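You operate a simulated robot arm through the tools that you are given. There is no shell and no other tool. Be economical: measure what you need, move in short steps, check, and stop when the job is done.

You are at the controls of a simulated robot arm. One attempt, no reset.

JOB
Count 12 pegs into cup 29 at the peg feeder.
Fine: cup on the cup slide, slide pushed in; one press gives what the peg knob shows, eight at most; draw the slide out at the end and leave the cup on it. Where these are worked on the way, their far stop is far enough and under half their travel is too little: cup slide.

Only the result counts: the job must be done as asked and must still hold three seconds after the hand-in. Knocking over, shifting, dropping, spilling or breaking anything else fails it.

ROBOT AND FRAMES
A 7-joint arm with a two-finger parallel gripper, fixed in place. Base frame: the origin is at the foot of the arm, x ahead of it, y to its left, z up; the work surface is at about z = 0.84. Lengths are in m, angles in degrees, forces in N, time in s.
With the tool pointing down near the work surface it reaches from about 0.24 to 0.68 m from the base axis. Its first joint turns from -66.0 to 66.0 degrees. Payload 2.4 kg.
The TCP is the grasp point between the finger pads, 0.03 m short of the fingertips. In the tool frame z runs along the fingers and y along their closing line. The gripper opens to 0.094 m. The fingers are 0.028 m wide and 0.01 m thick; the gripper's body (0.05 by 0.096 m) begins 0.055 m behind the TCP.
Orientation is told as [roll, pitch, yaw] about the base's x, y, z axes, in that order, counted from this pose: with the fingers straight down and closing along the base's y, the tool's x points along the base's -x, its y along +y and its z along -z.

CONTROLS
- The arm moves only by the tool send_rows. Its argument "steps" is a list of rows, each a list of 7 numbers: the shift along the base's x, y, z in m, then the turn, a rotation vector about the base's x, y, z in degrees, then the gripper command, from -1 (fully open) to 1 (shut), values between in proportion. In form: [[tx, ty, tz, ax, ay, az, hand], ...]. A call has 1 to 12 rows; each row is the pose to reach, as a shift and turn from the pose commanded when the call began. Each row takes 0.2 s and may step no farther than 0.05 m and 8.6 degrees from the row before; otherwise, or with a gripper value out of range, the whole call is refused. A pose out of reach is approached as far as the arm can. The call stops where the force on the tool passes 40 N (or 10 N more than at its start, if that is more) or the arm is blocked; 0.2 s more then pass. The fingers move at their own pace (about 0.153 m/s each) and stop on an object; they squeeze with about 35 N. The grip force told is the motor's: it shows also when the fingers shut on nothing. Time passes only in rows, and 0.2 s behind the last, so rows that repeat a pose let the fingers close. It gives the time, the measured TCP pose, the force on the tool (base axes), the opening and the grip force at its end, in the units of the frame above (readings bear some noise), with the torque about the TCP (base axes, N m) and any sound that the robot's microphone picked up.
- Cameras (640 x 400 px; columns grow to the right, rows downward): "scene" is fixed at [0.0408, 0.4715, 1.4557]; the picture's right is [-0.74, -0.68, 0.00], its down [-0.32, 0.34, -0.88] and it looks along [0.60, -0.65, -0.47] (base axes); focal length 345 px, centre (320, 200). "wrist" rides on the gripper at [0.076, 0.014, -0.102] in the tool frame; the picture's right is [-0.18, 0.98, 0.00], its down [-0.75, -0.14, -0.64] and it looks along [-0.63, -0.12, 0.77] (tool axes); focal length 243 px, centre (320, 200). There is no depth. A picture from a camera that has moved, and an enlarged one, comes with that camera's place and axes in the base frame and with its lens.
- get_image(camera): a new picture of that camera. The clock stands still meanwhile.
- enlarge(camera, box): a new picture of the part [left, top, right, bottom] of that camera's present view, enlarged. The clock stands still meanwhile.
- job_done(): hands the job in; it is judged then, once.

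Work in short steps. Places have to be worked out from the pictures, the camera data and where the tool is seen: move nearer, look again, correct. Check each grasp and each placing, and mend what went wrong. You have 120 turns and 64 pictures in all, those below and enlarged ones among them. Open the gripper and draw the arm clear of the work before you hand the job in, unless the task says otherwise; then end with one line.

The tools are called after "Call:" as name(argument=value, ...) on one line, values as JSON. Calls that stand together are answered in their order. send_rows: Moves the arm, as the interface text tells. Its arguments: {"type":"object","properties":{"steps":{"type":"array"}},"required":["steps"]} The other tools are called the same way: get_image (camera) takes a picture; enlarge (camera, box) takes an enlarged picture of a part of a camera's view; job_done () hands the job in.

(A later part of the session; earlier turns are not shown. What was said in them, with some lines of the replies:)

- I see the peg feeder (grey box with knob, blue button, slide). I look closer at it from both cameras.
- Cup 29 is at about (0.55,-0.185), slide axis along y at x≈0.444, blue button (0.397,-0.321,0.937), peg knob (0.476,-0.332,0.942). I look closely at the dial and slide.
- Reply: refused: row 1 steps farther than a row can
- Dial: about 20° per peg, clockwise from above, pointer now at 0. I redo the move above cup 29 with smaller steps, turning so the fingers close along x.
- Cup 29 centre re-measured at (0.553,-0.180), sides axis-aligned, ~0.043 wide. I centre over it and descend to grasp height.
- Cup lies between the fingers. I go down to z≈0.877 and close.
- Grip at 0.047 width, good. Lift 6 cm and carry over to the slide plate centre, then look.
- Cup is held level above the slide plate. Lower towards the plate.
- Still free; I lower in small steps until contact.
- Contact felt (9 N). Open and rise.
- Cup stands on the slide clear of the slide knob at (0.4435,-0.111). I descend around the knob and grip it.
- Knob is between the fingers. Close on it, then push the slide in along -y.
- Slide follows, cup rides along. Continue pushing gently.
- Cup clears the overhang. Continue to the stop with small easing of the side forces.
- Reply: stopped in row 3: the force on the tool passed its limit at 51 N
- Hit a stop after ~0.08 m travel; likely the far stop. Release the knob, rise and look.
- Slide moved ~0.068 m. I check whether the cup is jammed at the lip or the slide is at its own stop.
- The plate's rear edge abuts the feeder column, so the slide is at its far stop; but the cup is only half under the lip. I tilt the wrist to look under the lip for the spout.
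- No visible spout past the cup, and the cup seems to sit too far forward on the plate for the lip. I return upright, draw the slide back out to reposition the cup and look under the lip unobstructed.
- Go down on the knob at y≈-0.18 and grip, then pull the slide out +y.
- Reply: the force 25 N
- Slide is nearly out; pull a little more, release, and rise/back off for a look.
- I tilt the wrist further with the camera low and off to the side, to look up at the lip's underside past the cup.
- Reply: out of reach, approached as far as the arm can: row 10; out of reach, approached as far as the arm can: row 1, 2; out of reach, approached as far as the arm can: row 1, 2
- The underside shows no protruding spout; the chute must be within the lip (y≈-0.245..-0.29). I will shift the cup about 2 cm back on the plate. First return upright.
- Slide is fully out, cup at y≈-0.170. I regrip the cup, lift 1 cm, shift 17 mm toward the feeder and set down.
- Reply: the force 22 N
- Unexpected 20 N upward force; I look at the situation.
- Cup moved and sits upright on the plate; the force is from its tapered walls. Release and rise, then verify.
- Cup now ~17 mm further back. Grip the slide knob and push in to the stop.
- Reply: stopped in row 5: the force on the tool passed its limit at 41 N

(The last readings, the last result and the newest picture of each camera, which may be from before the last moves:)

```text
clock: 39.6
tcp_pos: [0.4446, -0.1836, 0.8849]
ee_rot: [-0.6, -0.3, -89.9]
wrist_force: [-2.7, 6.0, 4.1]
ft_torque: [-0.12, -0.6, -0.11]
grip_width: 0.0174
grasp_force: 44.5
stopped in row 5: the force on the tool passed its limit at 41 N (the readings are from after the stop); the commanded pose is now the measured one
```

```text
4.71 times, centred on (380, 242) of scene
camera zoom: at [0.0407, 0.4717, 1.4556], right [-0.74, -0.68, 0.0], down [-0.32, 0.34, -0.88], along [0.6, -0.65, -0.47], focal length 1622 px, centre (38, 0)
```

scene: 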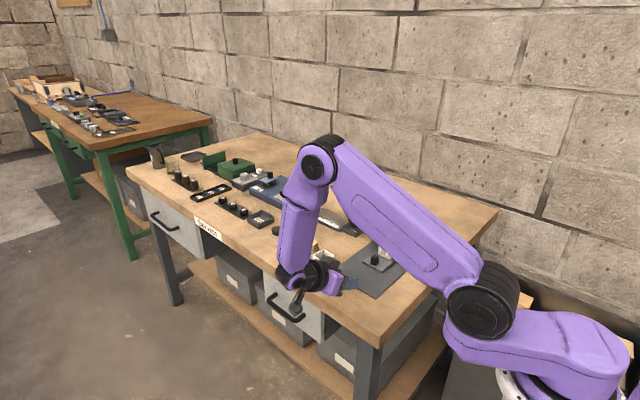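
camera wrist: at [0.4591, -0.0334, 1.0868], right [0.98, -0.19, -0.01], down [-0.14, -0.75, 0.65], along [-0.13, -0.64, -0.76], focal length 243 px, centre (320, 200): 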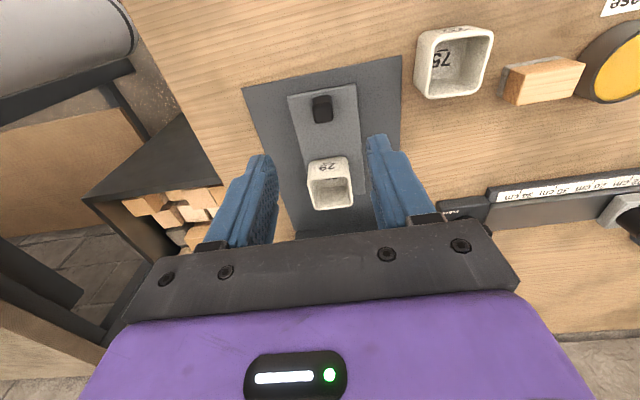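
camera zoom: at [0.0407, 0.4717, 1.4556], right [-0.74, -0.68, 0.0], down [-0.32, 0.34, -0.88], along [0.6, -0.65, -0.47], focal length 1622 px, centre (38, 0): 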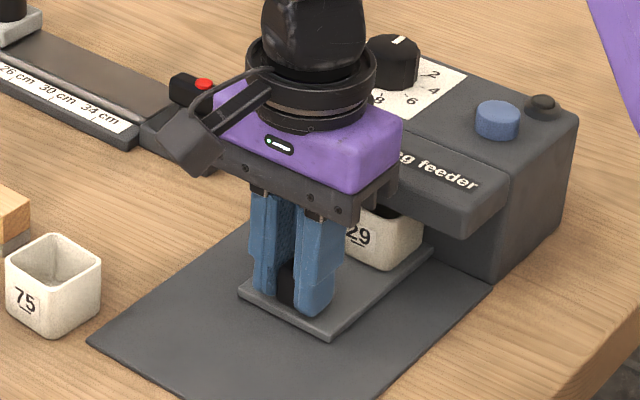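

Slide is in at its stop again. Release, rise, then turn the tool back to yaw≈0 over the peg knob.

Call:
send_rows(steps=[[0, 0, 0, 0, 0, 0, 0.2], [0, 0.001, 0, 0, 0, 0, 0.0], [0, 0.003, 0.03, 0, 0, 0, 0.0], [0, 0.005, 0.08, 0, 0, 0, 0.0], [0, 0.005, 0.12, 0, 0, 0, 0], [0, 0.005, 0.16, 0, 0, 0, 0]])

Call:
send_rows(steps=[[0, 0, 0, 0, 0, 8, -0.3], [0.0, -0.02, 0, 0, 0, 16, -0.3], [0.0, -0.04, 0, 0, 0, 24, -0.3], [0.0, -0.06, 0, 0, 0, 32, -0.3], [0.01, -0.08, 0, 0, 0, 40, -0.3], [0.02, -0.1, 0, 0, 0, 48, -0.3], [0.03, -0.12, 0, 0, 0, 56, -0.3], [0.0314, -0.14, 0, 0, 0, 64, -0.3], [0.0314, -0.153, 0, 0, 0, 72, -0.3], [0.0314, -0.153, 0, 0, 0, 80, -0.3], [0.0314, -0.153, 0, 0, 0, 88, -0.3], [0.0314, -0.153, 0, 0, 0, 90, -0.3]])

Call:
get_image(camera="wrist")

Call:
enlarge(camera="scene", box=[340, 180, 460, 265])

```text
clock: 41.0
tcp_pos: [0.4467, -0.1809, 1.0446]
ee_rot: [-0.6, -0.3, -89.7]
wrist_force: [0.5, -0.6, -1.0]
ft_torque: [0.03, 0.0, -0.02]
grip_width: 0.0472
grasp_force: 0.0
```

```text
clock: 43.6
tcp_pos: [0.4766, -0.3331, 1.0449]
ee_rot: [-0.6, -0.3, 0.3]
wrist_force: [0.6, 0.0, -0.6]
ft_torque: [0.03, -0.03, -0.02]
grip_width: 0.061
grasp_force: 0.1
```

```text
26 pictures are left
camera wrist: at [0.3999, -0.3191, 1.1473], right [0.18, 0.98, -0.01], down [0.75, -0.13, 0.65], along [0.64, -0.12, -0.76], focal length 243 px, centre (320, 200)
```

wrist: 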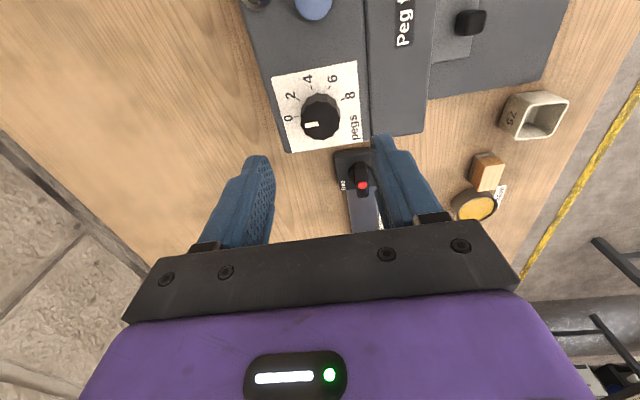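

```text
4.71 times, centred on (400, 222) of scene
camera zoom: at [0.0408, 0.4715, 1.4557], right [-0.74, -0.68, 0.0], down [-0.32, 0.34, -0.88], along [0.6, -0.65, -0.47], focal length 1622 px, centre (-56, 94)
```

zoom: 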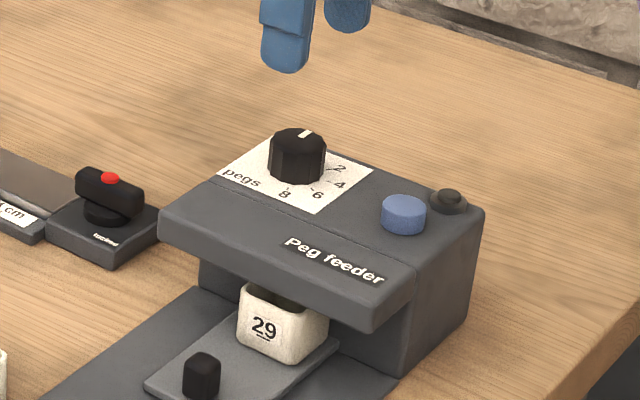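

Knob centre ≈(0.479,-0.333), top z≈0.949. Centre over it and descend so the tips straddle it.

Call:
send_rows(steps=[[0.002, 0, -0.04, 0, 0, 0, -0.3], [0.002, 0, -0.065, 0, 0, 0, -0.3], [0.002, 0, -0.077, 0, 0, 0, -0.3]])

Call:
get_image(camera="wrist")

Call:
enlarge(camera="scene", box=[340, 180, 460, 265])

```text
clock: 44.4
tcp_pos: [0.4775, -0.3341, 0.9666]
ee_rot: [-0.6, -0.3, 0.2]
wrist_force: [-0.1, -0.4, -0.3]
ft_torque: [-0.01, -0.05, -0.05]
grip_width: 0.0611
grasp_force: 0.1
```

```text
24 pictures are left
camera wrist: at [0.4012, -0.3187, 1.0703], right [0.18, 0.98, -0.01], down [0.75, -0.13, 0.65], along [0.64, -0.12, -0.76], focal length 243 px, centre (320, 200)
```

wrist: 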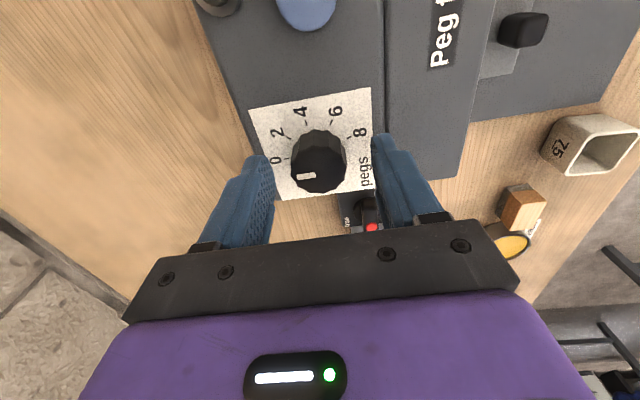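

```text
4.71 times, centred on (400, 222) of scene
camera zoom: at [0.0408, 0.4715, 1.4557], right [-0.74, -0.68, 0.0], down [-0.32, 0.34, -0.88], along [0.6, -0.65, -0.47], focal length 1622 px, centre (-56, 94)
```

zoom: 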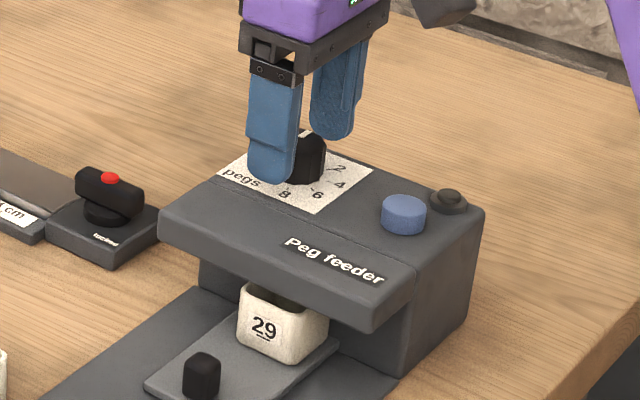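

Aligned; nudge x +2 mm, lower to z≈0.960, close on the knob and turn clockwise 80° (toward 4).

Call:
send_rows(steps=[[0.002, 0.001, -0.007, 0, 0, 0, -0.3], [0.002, 0.001, -0.007, 0, 0, 0, 0.5], [0.002, 0.001, -0.007, 0, 0, 0, 1], [0.002, 0.001, -0.007, 0, 0, 0, 1]])

Call:
send_rows(steps=[[0, 0, 0, 0, 0, -8, 1], [0, 0, 0, 0, 0, -16, 1], [0, 0, 0, 0, 0, -24, 1], [0, 0, 0, 0, 0, -32, 1], [0, 0, 0, 0, 0, -40, 1]])

Call:
get_image(camera="wrist")

```text
clock: 45.4
tcp_pos: [0.4792, -0.3353, 0.9598]
ee_rot: [-0.6, -0.5, 0.0]
wrist_force: [3.2, -18.5, -10.8]
ft_torque: [0.36, -0.98, 0.01]
grip_width: 0.0337
grasp_force: 45.1
```

```text
clock: 46.6
tcp_pos: [0.4808, -0.3342, 0.9606]
ee_rot: [-0.6, -0.4, -40.1]
wrist_force: [-0.2, -22.0, -12.5]
ft_torque: [-0.24, -0.94, 0.02]
grip_width: 0.0337
grasp_force: 44.8
```

```text
22 pictures are left
camera wrist: at [0.4314, -0.2734, 1.0631], right [0.77, 0.63, -0.01], down [0.49, -0.59, 0.65], along [0.41, -0.51, -0.76], focal length 243 px, centre (320, 200)
```

wrist: 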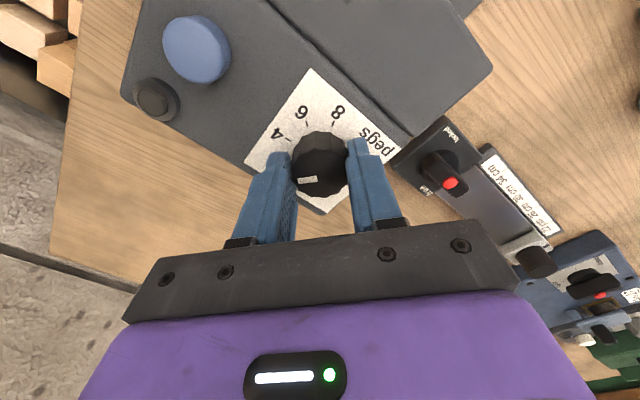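

The knob turns with the hand (pointer fixed in tool view). Continue another 40°, easing y by −1 mm.

Call:
send_rows(steps=[[0, -0.001, 0, 0, 0, -8, 1], [0, -0.001, 0, 0, 0, -16, 1], [0, -0.001, 0, 0, 0, -24, 1], [0, -0.001, 0, 0, 0, -32, 1], [0, -0.001, 0, 0, 0, -40, 1]])

Call:
enlarge(camera="wrist", box=[240, 60, 420, 240])

```text
clock: 47.8
tcp_pos: [0.4807, -0.3344, 0.9592]
ee_rot: [-0.5, -0.4, -80.0]
wrist_force: [1.3, -14.8, -10.5]
ft_torque: [-0.24, -0.71, 0.01]
grip_width: 0.0339
grasp_force: 45.4
```

```text
2.22 times, centred on (330, 150) of wrist
camera zoom: at [0.4827, -0.2563, 1.0632], right [1.0, -0.01, -0.01], down [0.0, -0.76, 0.65], along [-0.01, -0.65, -0.76], focal length 539 px, centre (298, 311)
```

zoom: 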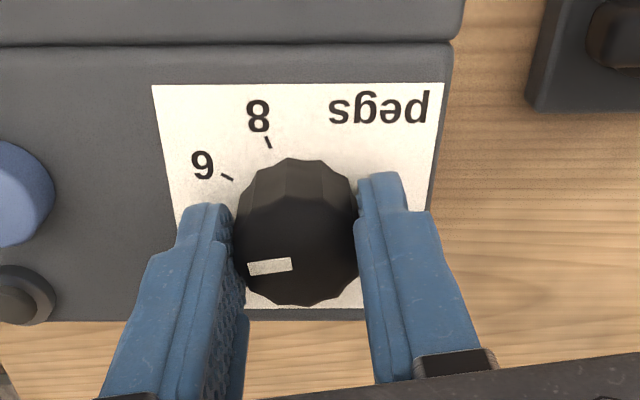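

Pointer seems to be near 4. Release, rise and check the dial.

Call:
send_rows(steps=[[0, 0, 0, 0, 0, 0, 0.0], [0, 0, 0, 0, 0, 0, -0.4], [0, 0, 0.03, 0, 0, 0, -0.4], [0, 0, 0.07, 0, 0, 0, -0.4], [0, 0.02, 0.1, 0, 0, 0, -0.4], [0, 0.05, 0.1, 0, 0, 0, -0.4]])

Call:
get_image(camera="wrist")

```text
clock: 49.2
tcp_pos: [0.4807, -0.283, 1.0619]
ee_rot: [-0.6, -0.3, -79.9]
wrist_force: [-0.3, 0.5, -0.1]
ft_torque: [-0.01, 0.02, 0.02]
grip_width: 0.066
grasp_force: 0.0
```

```text
20 pictures are left
camera wrist: at [0.4817, -0.2058, 1.1638], right [1.0, -0.01, -0.01], down [0.0, -0.76, 0.65], along [-0.01, -0.65, -0.76], focal length 243 px, centre (320, 200)
```

wrist: 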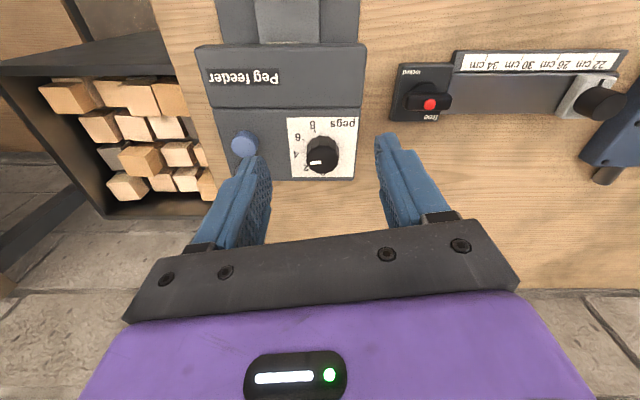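

Call:
enlarge(camera="wrist", box=[280, 108, 364, 186])

```text
5.13 times, centred on (322, 147) of wrist
camera zoom: at [0.4817, -0.2058, 1.1638], right [1.0, -0.01, -0.01], down [0.0, -0.76, 0.65], along [-0.01, -0.65, -0.76], focal length 1244 px, centre (310, 472)
```

zoom: 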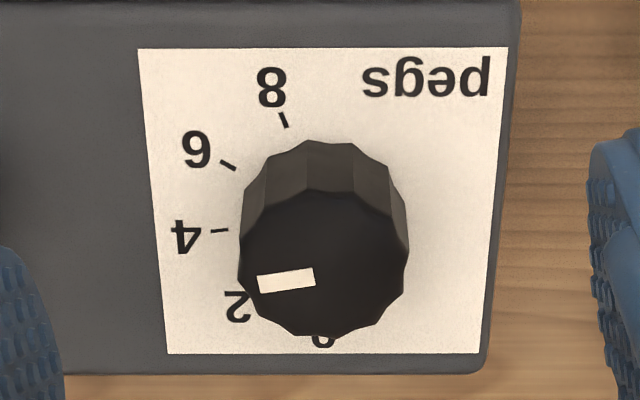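

Dial reads 4 (pointer within ~2° of the tick). Now close the fingers and move over the blue button at (0.398,-0.322).

Call:
send_rows(steps=[[-0.03, -0.013, 0, 0, 0, 0, 0.5], [-0.06, -0.026, 0, 0, 0, 0, 1], [-0.082, -0.039, -0.01, 0, 0, 0, 1], [-0.082, -0.039, -0.05, 0, 0, 0, 1], [-0.082, -0.039, -0.075, 0, 0, 0, 1]])

Call:
get_image(camera="wrist")

Call:
enlarge(camera="scene", box=[360, 180, 460, 265])

```text
clock: 50.4
tcp_pos: [0.3968, -0.3214, 0.986]
ee_rot: [-0.5, -0.3, -79.8]
wrist_force: [-0.3, 0.7, -0.7]
ft_torque: [-0.04, 0.03, 0.0]
grip_width: 0.0
grasp_force: 33.5
```

```text
18 pictures are left
camera wrist: at [0.3994, -0.2447, 1.088], right [1.0, -0.01, -0.01], down [0.0, -0.76, 0.65], along [-0.01, -0.65, -0.76], focal length 243 px, centre (320, 200)
```

wrist: 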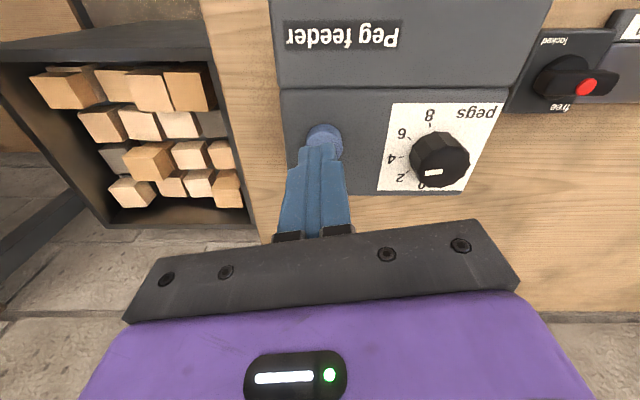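

```text
4.71 times, centred on (410, 222) of scene
camera zoom: at [0.0408, 0.4715, 1.4557], right [-0.74, -0.68, 0.0], down [-0.32, 0.34, -0.88], along [0.6, -0.65, -0.47], focal length 1622 px, centre (-104, 94)
```

zoom: 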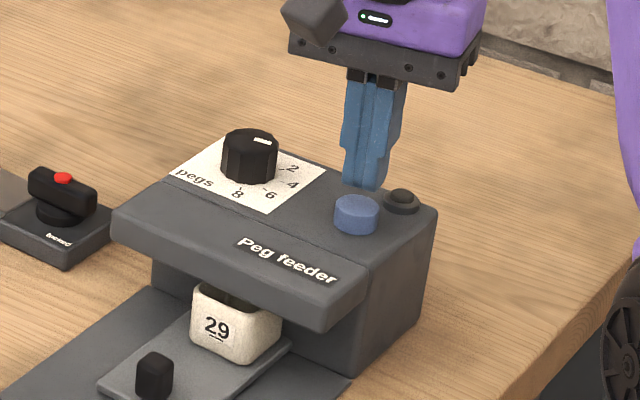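

Tip sits just above the button; shift (+2,+2) mm and press down slowly to find contact.

Call:
send_rows(steps=[[0.002, 0.002, -0.01, 0, 0, 0, 1], [0.002, 0.002, -0.016, 0, 0, 0, 1], [0.002, 0.002, -0.018, 0, 0, 0, 1], [0.002, 0.002, -0.02, 0, 0, 0, 1], [0.002, 0.002, -0.022, 0, 0, 0, 1]])

```text
clock: 51.6
tcp_pos: [0.3996, -0.3204, 0.9632]
ee_rot: [-0.6, -0.4, -80.0]
wrist_force: [-0.8, -0.5, 2.8]
ft_torque: [0.01, 0.0, 0.02]
grip_width: 0.0
grasp_force: 32.6
heard: click
```

A click was heard — one press. Lift off and check the cup.

Call:
send_rows(steps=[[0, 0, 0.008, 0, 0, 0, 1], [0, 0, 0.012, 0, 0, 0, 1], [0, 0, 0.012, 0, 0, 0, 1], [0, 0, 0.012, 0, 0, 0, 1], [0, 0, 0.012, 0, 0, 0, 1]])

Call:
enlarge(camera="scene", box=[350, 195, 450, 280])

```text
clock: 52.8
tcp_pos: [0.401, -0.3199, 0.9745]
ee_rot: [-0.5, -0.3, -79.9]
wrist_force: [0.1, -0.1, -0.5]
ft_torque: [0.01, 0.02, -0.01]
grip_width: 0.0
grasp_force: 33.0
```

```text
4.71 times, centred on (400, 238) of scene
camera zoom: at [0.0408, 0.4715, 1.4557], right [-0.74, -0.68, 0.0], down [-0.32, 0.34, -0.88], along [0.6, -0.65, -0.47], focal length 1622 px, centre (-56, 24)
```

zoom: 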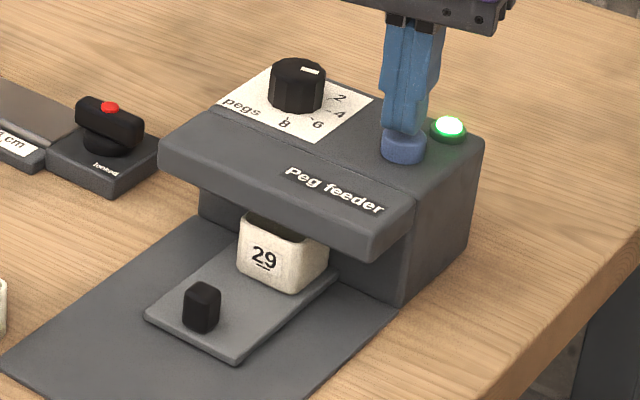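

The lamp is green, nothing spilled. I wait about 2 s and see whether the lamp changes before the next press.

Call:
send_rows(steps=[[0, 0, 0.002, 0, 0, 0, 1], [0, 0, 0.002, 0, 0, 0, 1], [0, 0, 0.002, 0, 0, 0, 1], [0, 0, 0.002, 0, 0, 0, 1], [0, 0, 0.002, 0, 0, 0, 1], [0, 0, 0.002, 0, 0, 0, 1], [0, 0, 0.002, 0, 0, 0, 1], [0, 0, 0.002, 0, 0, 0, 1], [0, 0, 0.002, 0, 0, 0, 1], [0, 0, 0.002, 0, 0, 0, 1]])

Call:
enlarge(camera="scene", box=[350, 195, 450, 280])

```text
clock: 55.0
tcp_pos: [0.4006, -0.3207, 0.9785]
ee_rot: [-0.6, -0.3, -79.9]
wrist_force: [0.4, 0.5, -1.0]
ft_torque: [0.0, -0.03, -0.01]
grip_width: 0.0003
grasp_force: 32.8
```

```text
4.71 times, centred on (400, 238) of scene
camera zoom: at [0.0408, 0.4715, 1.4557], right [-0.74, -0.68, 0.0], down [-0.32, 0.34, -0.88], along [0.6, -0.65, -0.47], focal length 1622 px, centre (-56, 24)
```

zoom: 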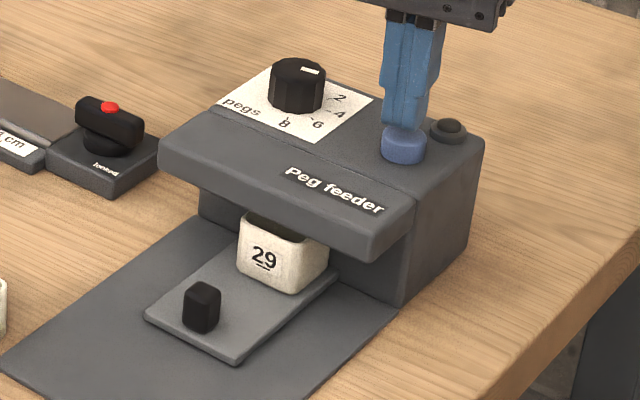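

Lamp went off (cycle done). Second press.

Call:
send_rows(steps=[[0, 0, -0.006, 0, 0, 0, 1], [0, 0, -0.01, 0, 0, 0, 1], [0, 0, -0.013, 0, 0, 0, 1], [0, 0, -0.0145, 0, 0, 0, 1], [0, 0, -0.016, 0, 0, 0, 1]])

```text
clock: 56.2
tcp_pos: [0.4015, -0.3193, 0.9621]
ee_rot: [-0.6, -0.4, -79.8]
wrist_force: [-3.2, 0.6, 13.8]
ft_torque: [0.08, 0.09, 0.01]
grip_width: 0.0001
grasp_force: 32.6
heard: click
```

Click heard. Lift and wait ~2.4 s for the cycle.

Call:
send_rows(steps=[[0, 0, 0.008, 0, 0, 0, 1], [0, 0, 0.016, 0, 0, 0, 1], [0, 0, 0.016, 0, 0, 0, 1], [0, 0, 0.016, 0, 0, 0, 1], [0, 0, 0.016, 0, 0, 0, 1], [0, 0, 0.016, 0, 0, 0, 1], [0, 0, 0.016, 0, 0, 0, 1], [0, 0, 0.016, 0, 0, 0, 1], [0, 0, 0.016, 0, 0, 0, 1], [0, 0, 0.016, 0, 0, 0, 1], [0, 0, 0.016, 0, 0, 0, 1], [0, 0, 0.016, 0, 0, 0, 1]])

Call:
send_rows(steps=[[0, 0, 0, 0, 0, 0, 1], [0, 0, 0, 0, 0, 0, 1], [0, 0, 0, 0, 0, 0, 1], [0, 0, 0, 0, 0, 0, 1], [0, 0, 0, 0, 0, 0, 1]])

Call:
enlarge(camera="scene", box=[350, 195, 450, 280])

```text
clock: 58.8
tcp_pos: [0.4009, -0.32, 0.9786]
ee_rot: [-0.6, -0.3, -79.9]
wrist_force: [0.3, 0.2, 0.2]
ft_torque: [0.0, -0.02, -0.01]
grip_width: 0.0
grasp_force: 33.1
```

```text
clock: 60.0
tcp_pos: [0.4002, -0.3204, 0.9776]
ee_rot: [-0.5, -0.4, -79.9]
wrist_force: [-0.2, -0.4, 0.6]
ft_torque: [0.04, 0.04, 0.01]
grip_width: 0.0
grasp_force: 33.3
```

```text
4.71 times, centred on (400, 238) of scene
camera zoom: at [0.0408, 0.4715, 1.4557], right [-0.74, -0.68, 0.0], down [-0.32, 0.34, -0.88], along [0.6, -0.65, -0.47], focal length 1622 px, centre (-56, 24)
```

zoom: 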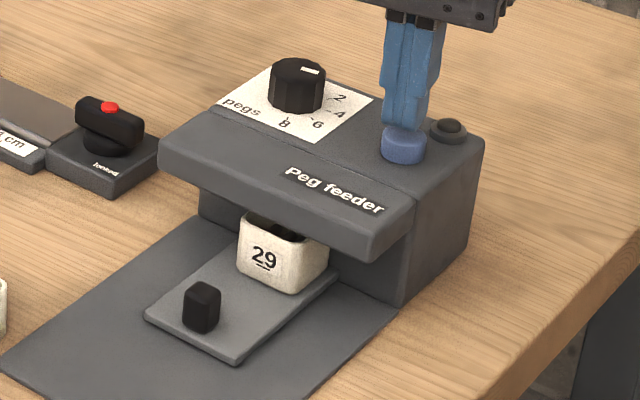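

Dark pegs are now visible in the cup. Third press.

Call:
send_rows(steps=[[0, 0, -0.006, 0, 0, 0, 1], [0, 0, -0.01, 0, 0, 0, 1], [0, 0, -0.013, 0, 0, 0, 1], [0, 0, -0.0145, 0, 0, 0, 1], [0, 0, -0.016, 0, 0, 0, 1]])

Call:
send_rows(steps=[[0, 0, 0.008, 0, 0, 0, 1], [0, 0, 0.016, 0, 0, 0, 1], [0, 0, 0.05, 0, 0, 0, 1], [0, 0, 0.08, 0, 0, 0, 1], [0, 0.03, 0.1, 0, 0, 0, 1], [0.02, 0.06, 0.1, 0, 0, 0, 0.5], [0.03, 0.1, 0.1, 0, 0, 0, 0.1], [0.043, 0.14, 0.1, 0, 0, -5, 0.1], [0.043, 0.18, 0.09, 0, 0, -10, 0.1], [0.043, 0.18, 0.07, 0, 0, -10, 0.1], [0.043, 0.18, 0.05, 0, 0, -10, 0.1]])

Call:
get_image(camera="wrist")

Call:
enlarge(camera="scene", box=[350, 195, 450, 280])

```text
clock: 61.2
tcp_pos: [0.4011, -0.3202, 0.9617]
ee_rot: [-0.5, -0.4, -79.8]
wrist_force: [-1.5, 1.1, 13.1]
ft_torque: [0.08, 0.02, 0.02]
grip_width: 0.0002
grasp_force: 33.0
heard: click
```

```text
clock: 63.6
tcp_pos: [0.4439, -0.1405, 1.0121]
ee_rot: [-0.5, -0.3, -90.0]
wrist_force: [0.3, 0.5, -0.7]
ft_torque: [-0.03, 0.0, 0.0]
grip_width: 0.0424
grasp_force: 0.1
```

```text
13 pictures are left
camera wrist: at [0.4592, -0.0639, 1.1144], right [0.98, -0.18, -0.01], down [-0.13, -0.75, 0.65], along [-0.12, -0.64, -0.76], focal length 243 px, centre (320, 200)
```

wrist: 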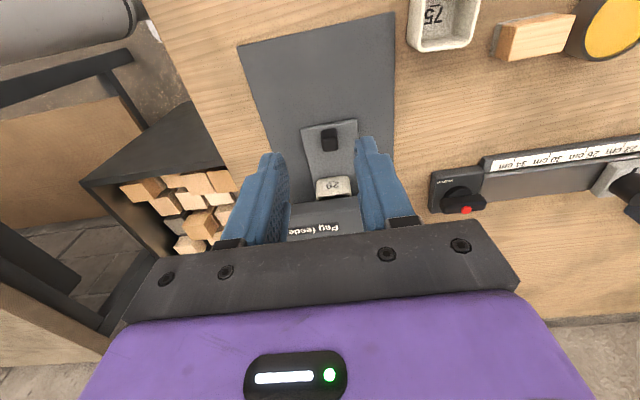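

```text
4.71 times, centred on (400, 238) of scene
camera zoom: at [0.0408, 0.4715, 1.4557], right [-0.74, -0.68, 0.0], down [-0.32, 0.34, -0.88], along [0.6, -0.65, -0.47], focal length 1622 px, centre (-56, 24)
```

zoom: 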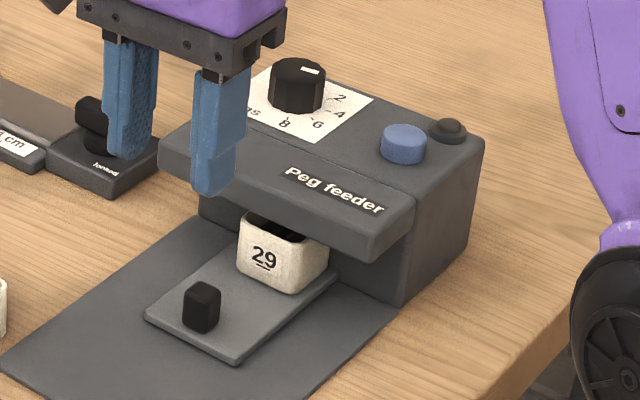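

Third click heard, cycle done, no spill. Now grip the slide knob (y≈-0.18) and draw the slide out gently.

Call:
send_rows(steps=[[0.001, -0.039, 0, 0, 0, 0, 0.1], [0.001, -0.039, -0.04, 0, 0, 0, 0.1], [0.001, -0.039, -0.08, 0, 0, 0, 0.1], [0.001, -0.039, -0.115, 0, 0, 0, 0.1], [0.001, -0.039, -0.1265, 0, 0, 0, 0.1], [0.001, -0.039, -0.1265, 0, 0, 0, 1], [0.001, -0.039, -0.1265, 0, 0, 0, 1]])

Call:
send_rows(steps=[[0, 0.004, 0, 0, 0, 0, 1], [0, 0.012, 0, 0, 0, 0, 1], [0, 0.02, 0, 0, 0, 0, 1], [0, 0.028, 0, 0, 0, 0, 1], [0, 0.036, 0, 0, 0, 0, 1], [0, 0.044, 0, 0, 0, 0, 1], [0, 0.052, 0, 0, 0, 0, 1], [0, 0.059, 0, 0, 0, 0, 1], [0, 0.065, 0, 0, 0, 0, 1], [0, 0.07, 0, 0, 0, 0, 1], [0, 0.073, 0, 0, 0, 0, 1]])

Call:
enlarge(camera="scene", box=[320, 200, 440, 285])

```text
clock: 65.2
tcp_pos: [0.444, -0.1791, 0.8857]
ee_rot: [-0.5, -0.3, -89.9]
wrist_force: [1.1, 0.6, -8.0]
ft_torque: [-0.43, -0.87, -0.35]
grip_width: 0.0174
grasp_force: 45.2
```

```text
clock: 67.6
tcp_pos: [0.4446, -0.1058, 0.8842]
ee_rot: [-0.6, -0.3, -89.8]
wrist_force: [4.0, -0.2, -1.1]
ft_torque: [-0.25, -0.89, -0.39]
grip_width: 0.0175
grasp_force: 45.0
```

```text
4.71 times, centred on (380, 242) of scene
camera zoom: at [0.0409, 0.4715, 1.4557], right [-0.74, -0.68, 0.0], down [-0.32, 0.34, -0.88], along [0.6, -0.65, -0.47], focal length 1622 px, centre (38, 0)
```

zoom: 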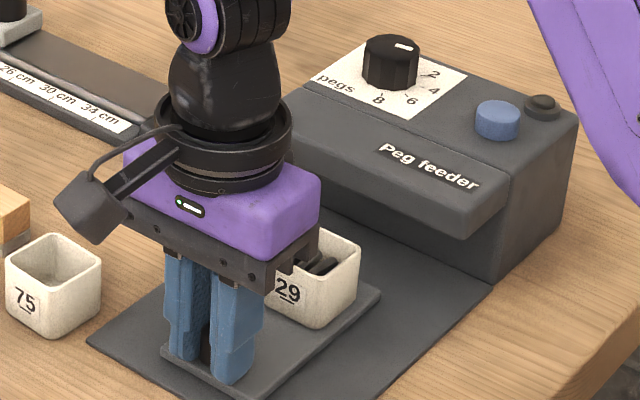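

Slide is fully out with the cup on it. Release, rise, and look into the cup to count.

Call:
send_rows(steps=[[0, 0, 0, 0, 0, 0, 0.2], [0, 0, 0, 0, 0, 0, 0.0], [0, 0, 0, 0, 0, 0, 0.0], [0, 0.002, 0.03, 0, 0, 0, 0.0], [0, 0.005, 0.08, 0, 0, 0, 0.0], [0, 0, 0.12, 0, 0, 0, -0.5], [0, -0.02, 0.15, 0, 0, 0, -1]])

Call:
enlarge(camera="wrist", box=[270, 80, 400, 230])

Call:
enlarge(camera="scene", box=[365, 240, 405, 275])

```text
clock: 69.2
tcp_pos: [0.4445, -0.1259, 1.0363]
ee_rot: [-0.6, -0.2, -89.9]
wrist_force: [-0.9, -0.6, -0.3]
ft_torque: [0.01, -0.01, 0.0]
grip_width: 0.0937
grasp_force: 0.0
```

```text
2.67 times, centred on (335, 155) of wrist
camera zoom: at [0.4599, -0.0506, 1.1384], right [0.98, -0.18, -0.01], down [-0.13, -0.75, 0.65], along [-0.12, -0.64, -0.76], focal length 647 px, centre (280, 320)
```

zoom: 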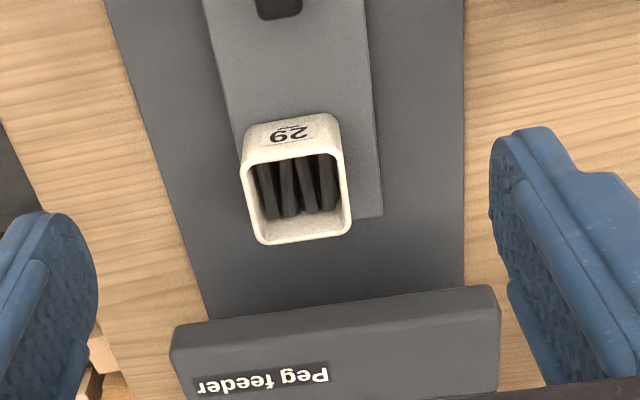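

```text
11.43 times, centred on (385, 258) of scene
camera zoom: at [0.0408, 0.4715, 1.4557], right [-0.74, -0.68, 0.0], down [-0.32, 0.34, -0.88], along [0.6, -0.65, -0.47], focal length 3940 px, centre (-423, -457)
```

zoom: 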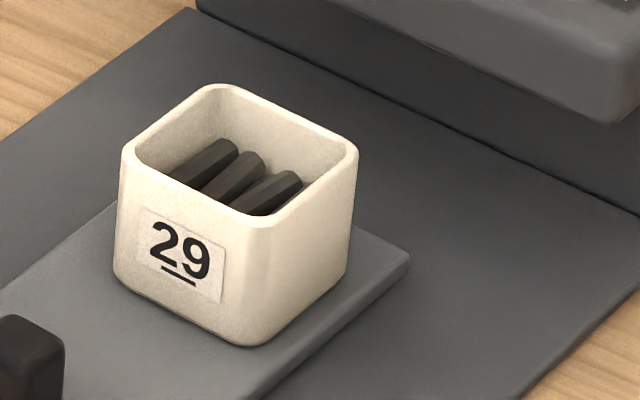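

Four pegs across the top layer. I take one nearer look to confirm the stacking.

Call:
send_rows(steps=[[0.0, -0.03, 0, 0, 0, 0, -1], [0.0, -0.05, -0.02, 0, 0, 0, -1], [0, -0.05, -0.03, 0, 0, 0, -1]])

Call:
enlarge(camera="wrist", box=[285, 70, 365, 150])

```text
clock: 70.0
tcp_pos: [0.4447, -0.177, 1.0044]
ee_rot: [-0.6, -0.5, -89.8]
wrist_force: [-0.6, -0.8, 0.2]
ft_torque: [-0.02, 0.02, 0.01]
grip_width: 0.0943
grasp_force: 0.1
```

```text
5.00 times, centred on (325, 110) of wrist
camera zoom: at [0.4598, -0.1009, 1.1077], right [0.98, -0.18, -0.01], down [-0.13, -0.75, 0.65], along [-0.12, -0.64, -0.76], focal length 1213 px, centre (295, 650)
```

zoom: 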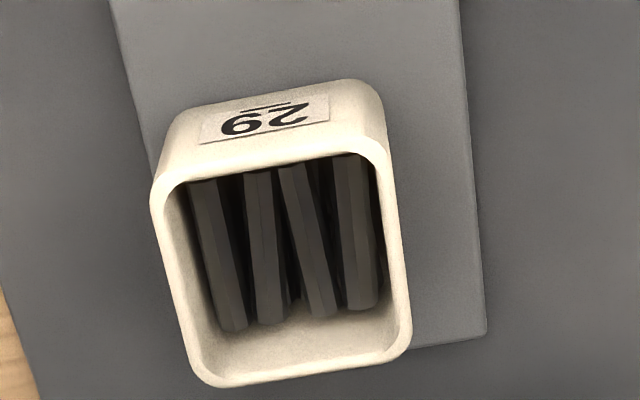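

Stack height (~0.022 m over the cup floor, three layers of four) fits 12 pegs. Draw the arm clear.

Call:
send_rows(steps=[[0, 0, 0.04, 0, 0, 0, -1], [0, 0, 0.08, 0, 0, 0, -1], [0, 0, 0.12, 0, 0, 0, -1], [0, 0, 0.16, 0, 0, 0, -1], [0, 0, 0.2, 0, 0, 0, -1]])

Call:
get_image(camera="scene")

```text
clock: 71.2
tcp_pos: [0.4457, -0.1757, 1.2045]
ee_rot: [-0.7, -0.3, -89.8]
wrist_force: [0.4, -0.8, 0.4]
ft_torque: [-0.01, 0.01, 0.0]
grip_width: 0.0941
grasp_force: 0.0
```

```text
7 pictures are left
```

scene: 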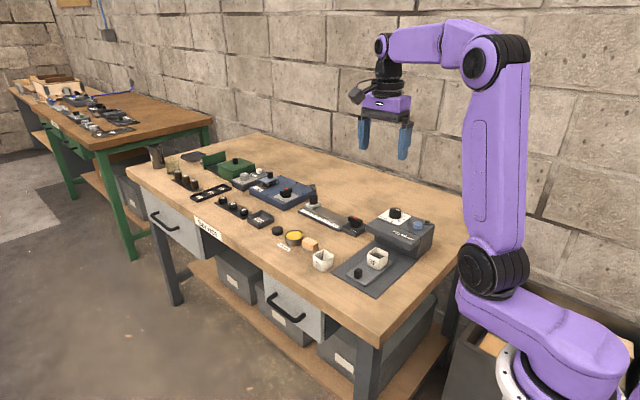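

All is in place, arm clear; handing in.

Call:
job_done()

```text
The job is handed in.
```

I fed cup 29 with three presses at 4 pegs each, for 12. The slide is drawn out with the cup on it, and nothing was spilled. I couldn't count every peg: the camera shows four across the top layer, and the stack height fits three layers.
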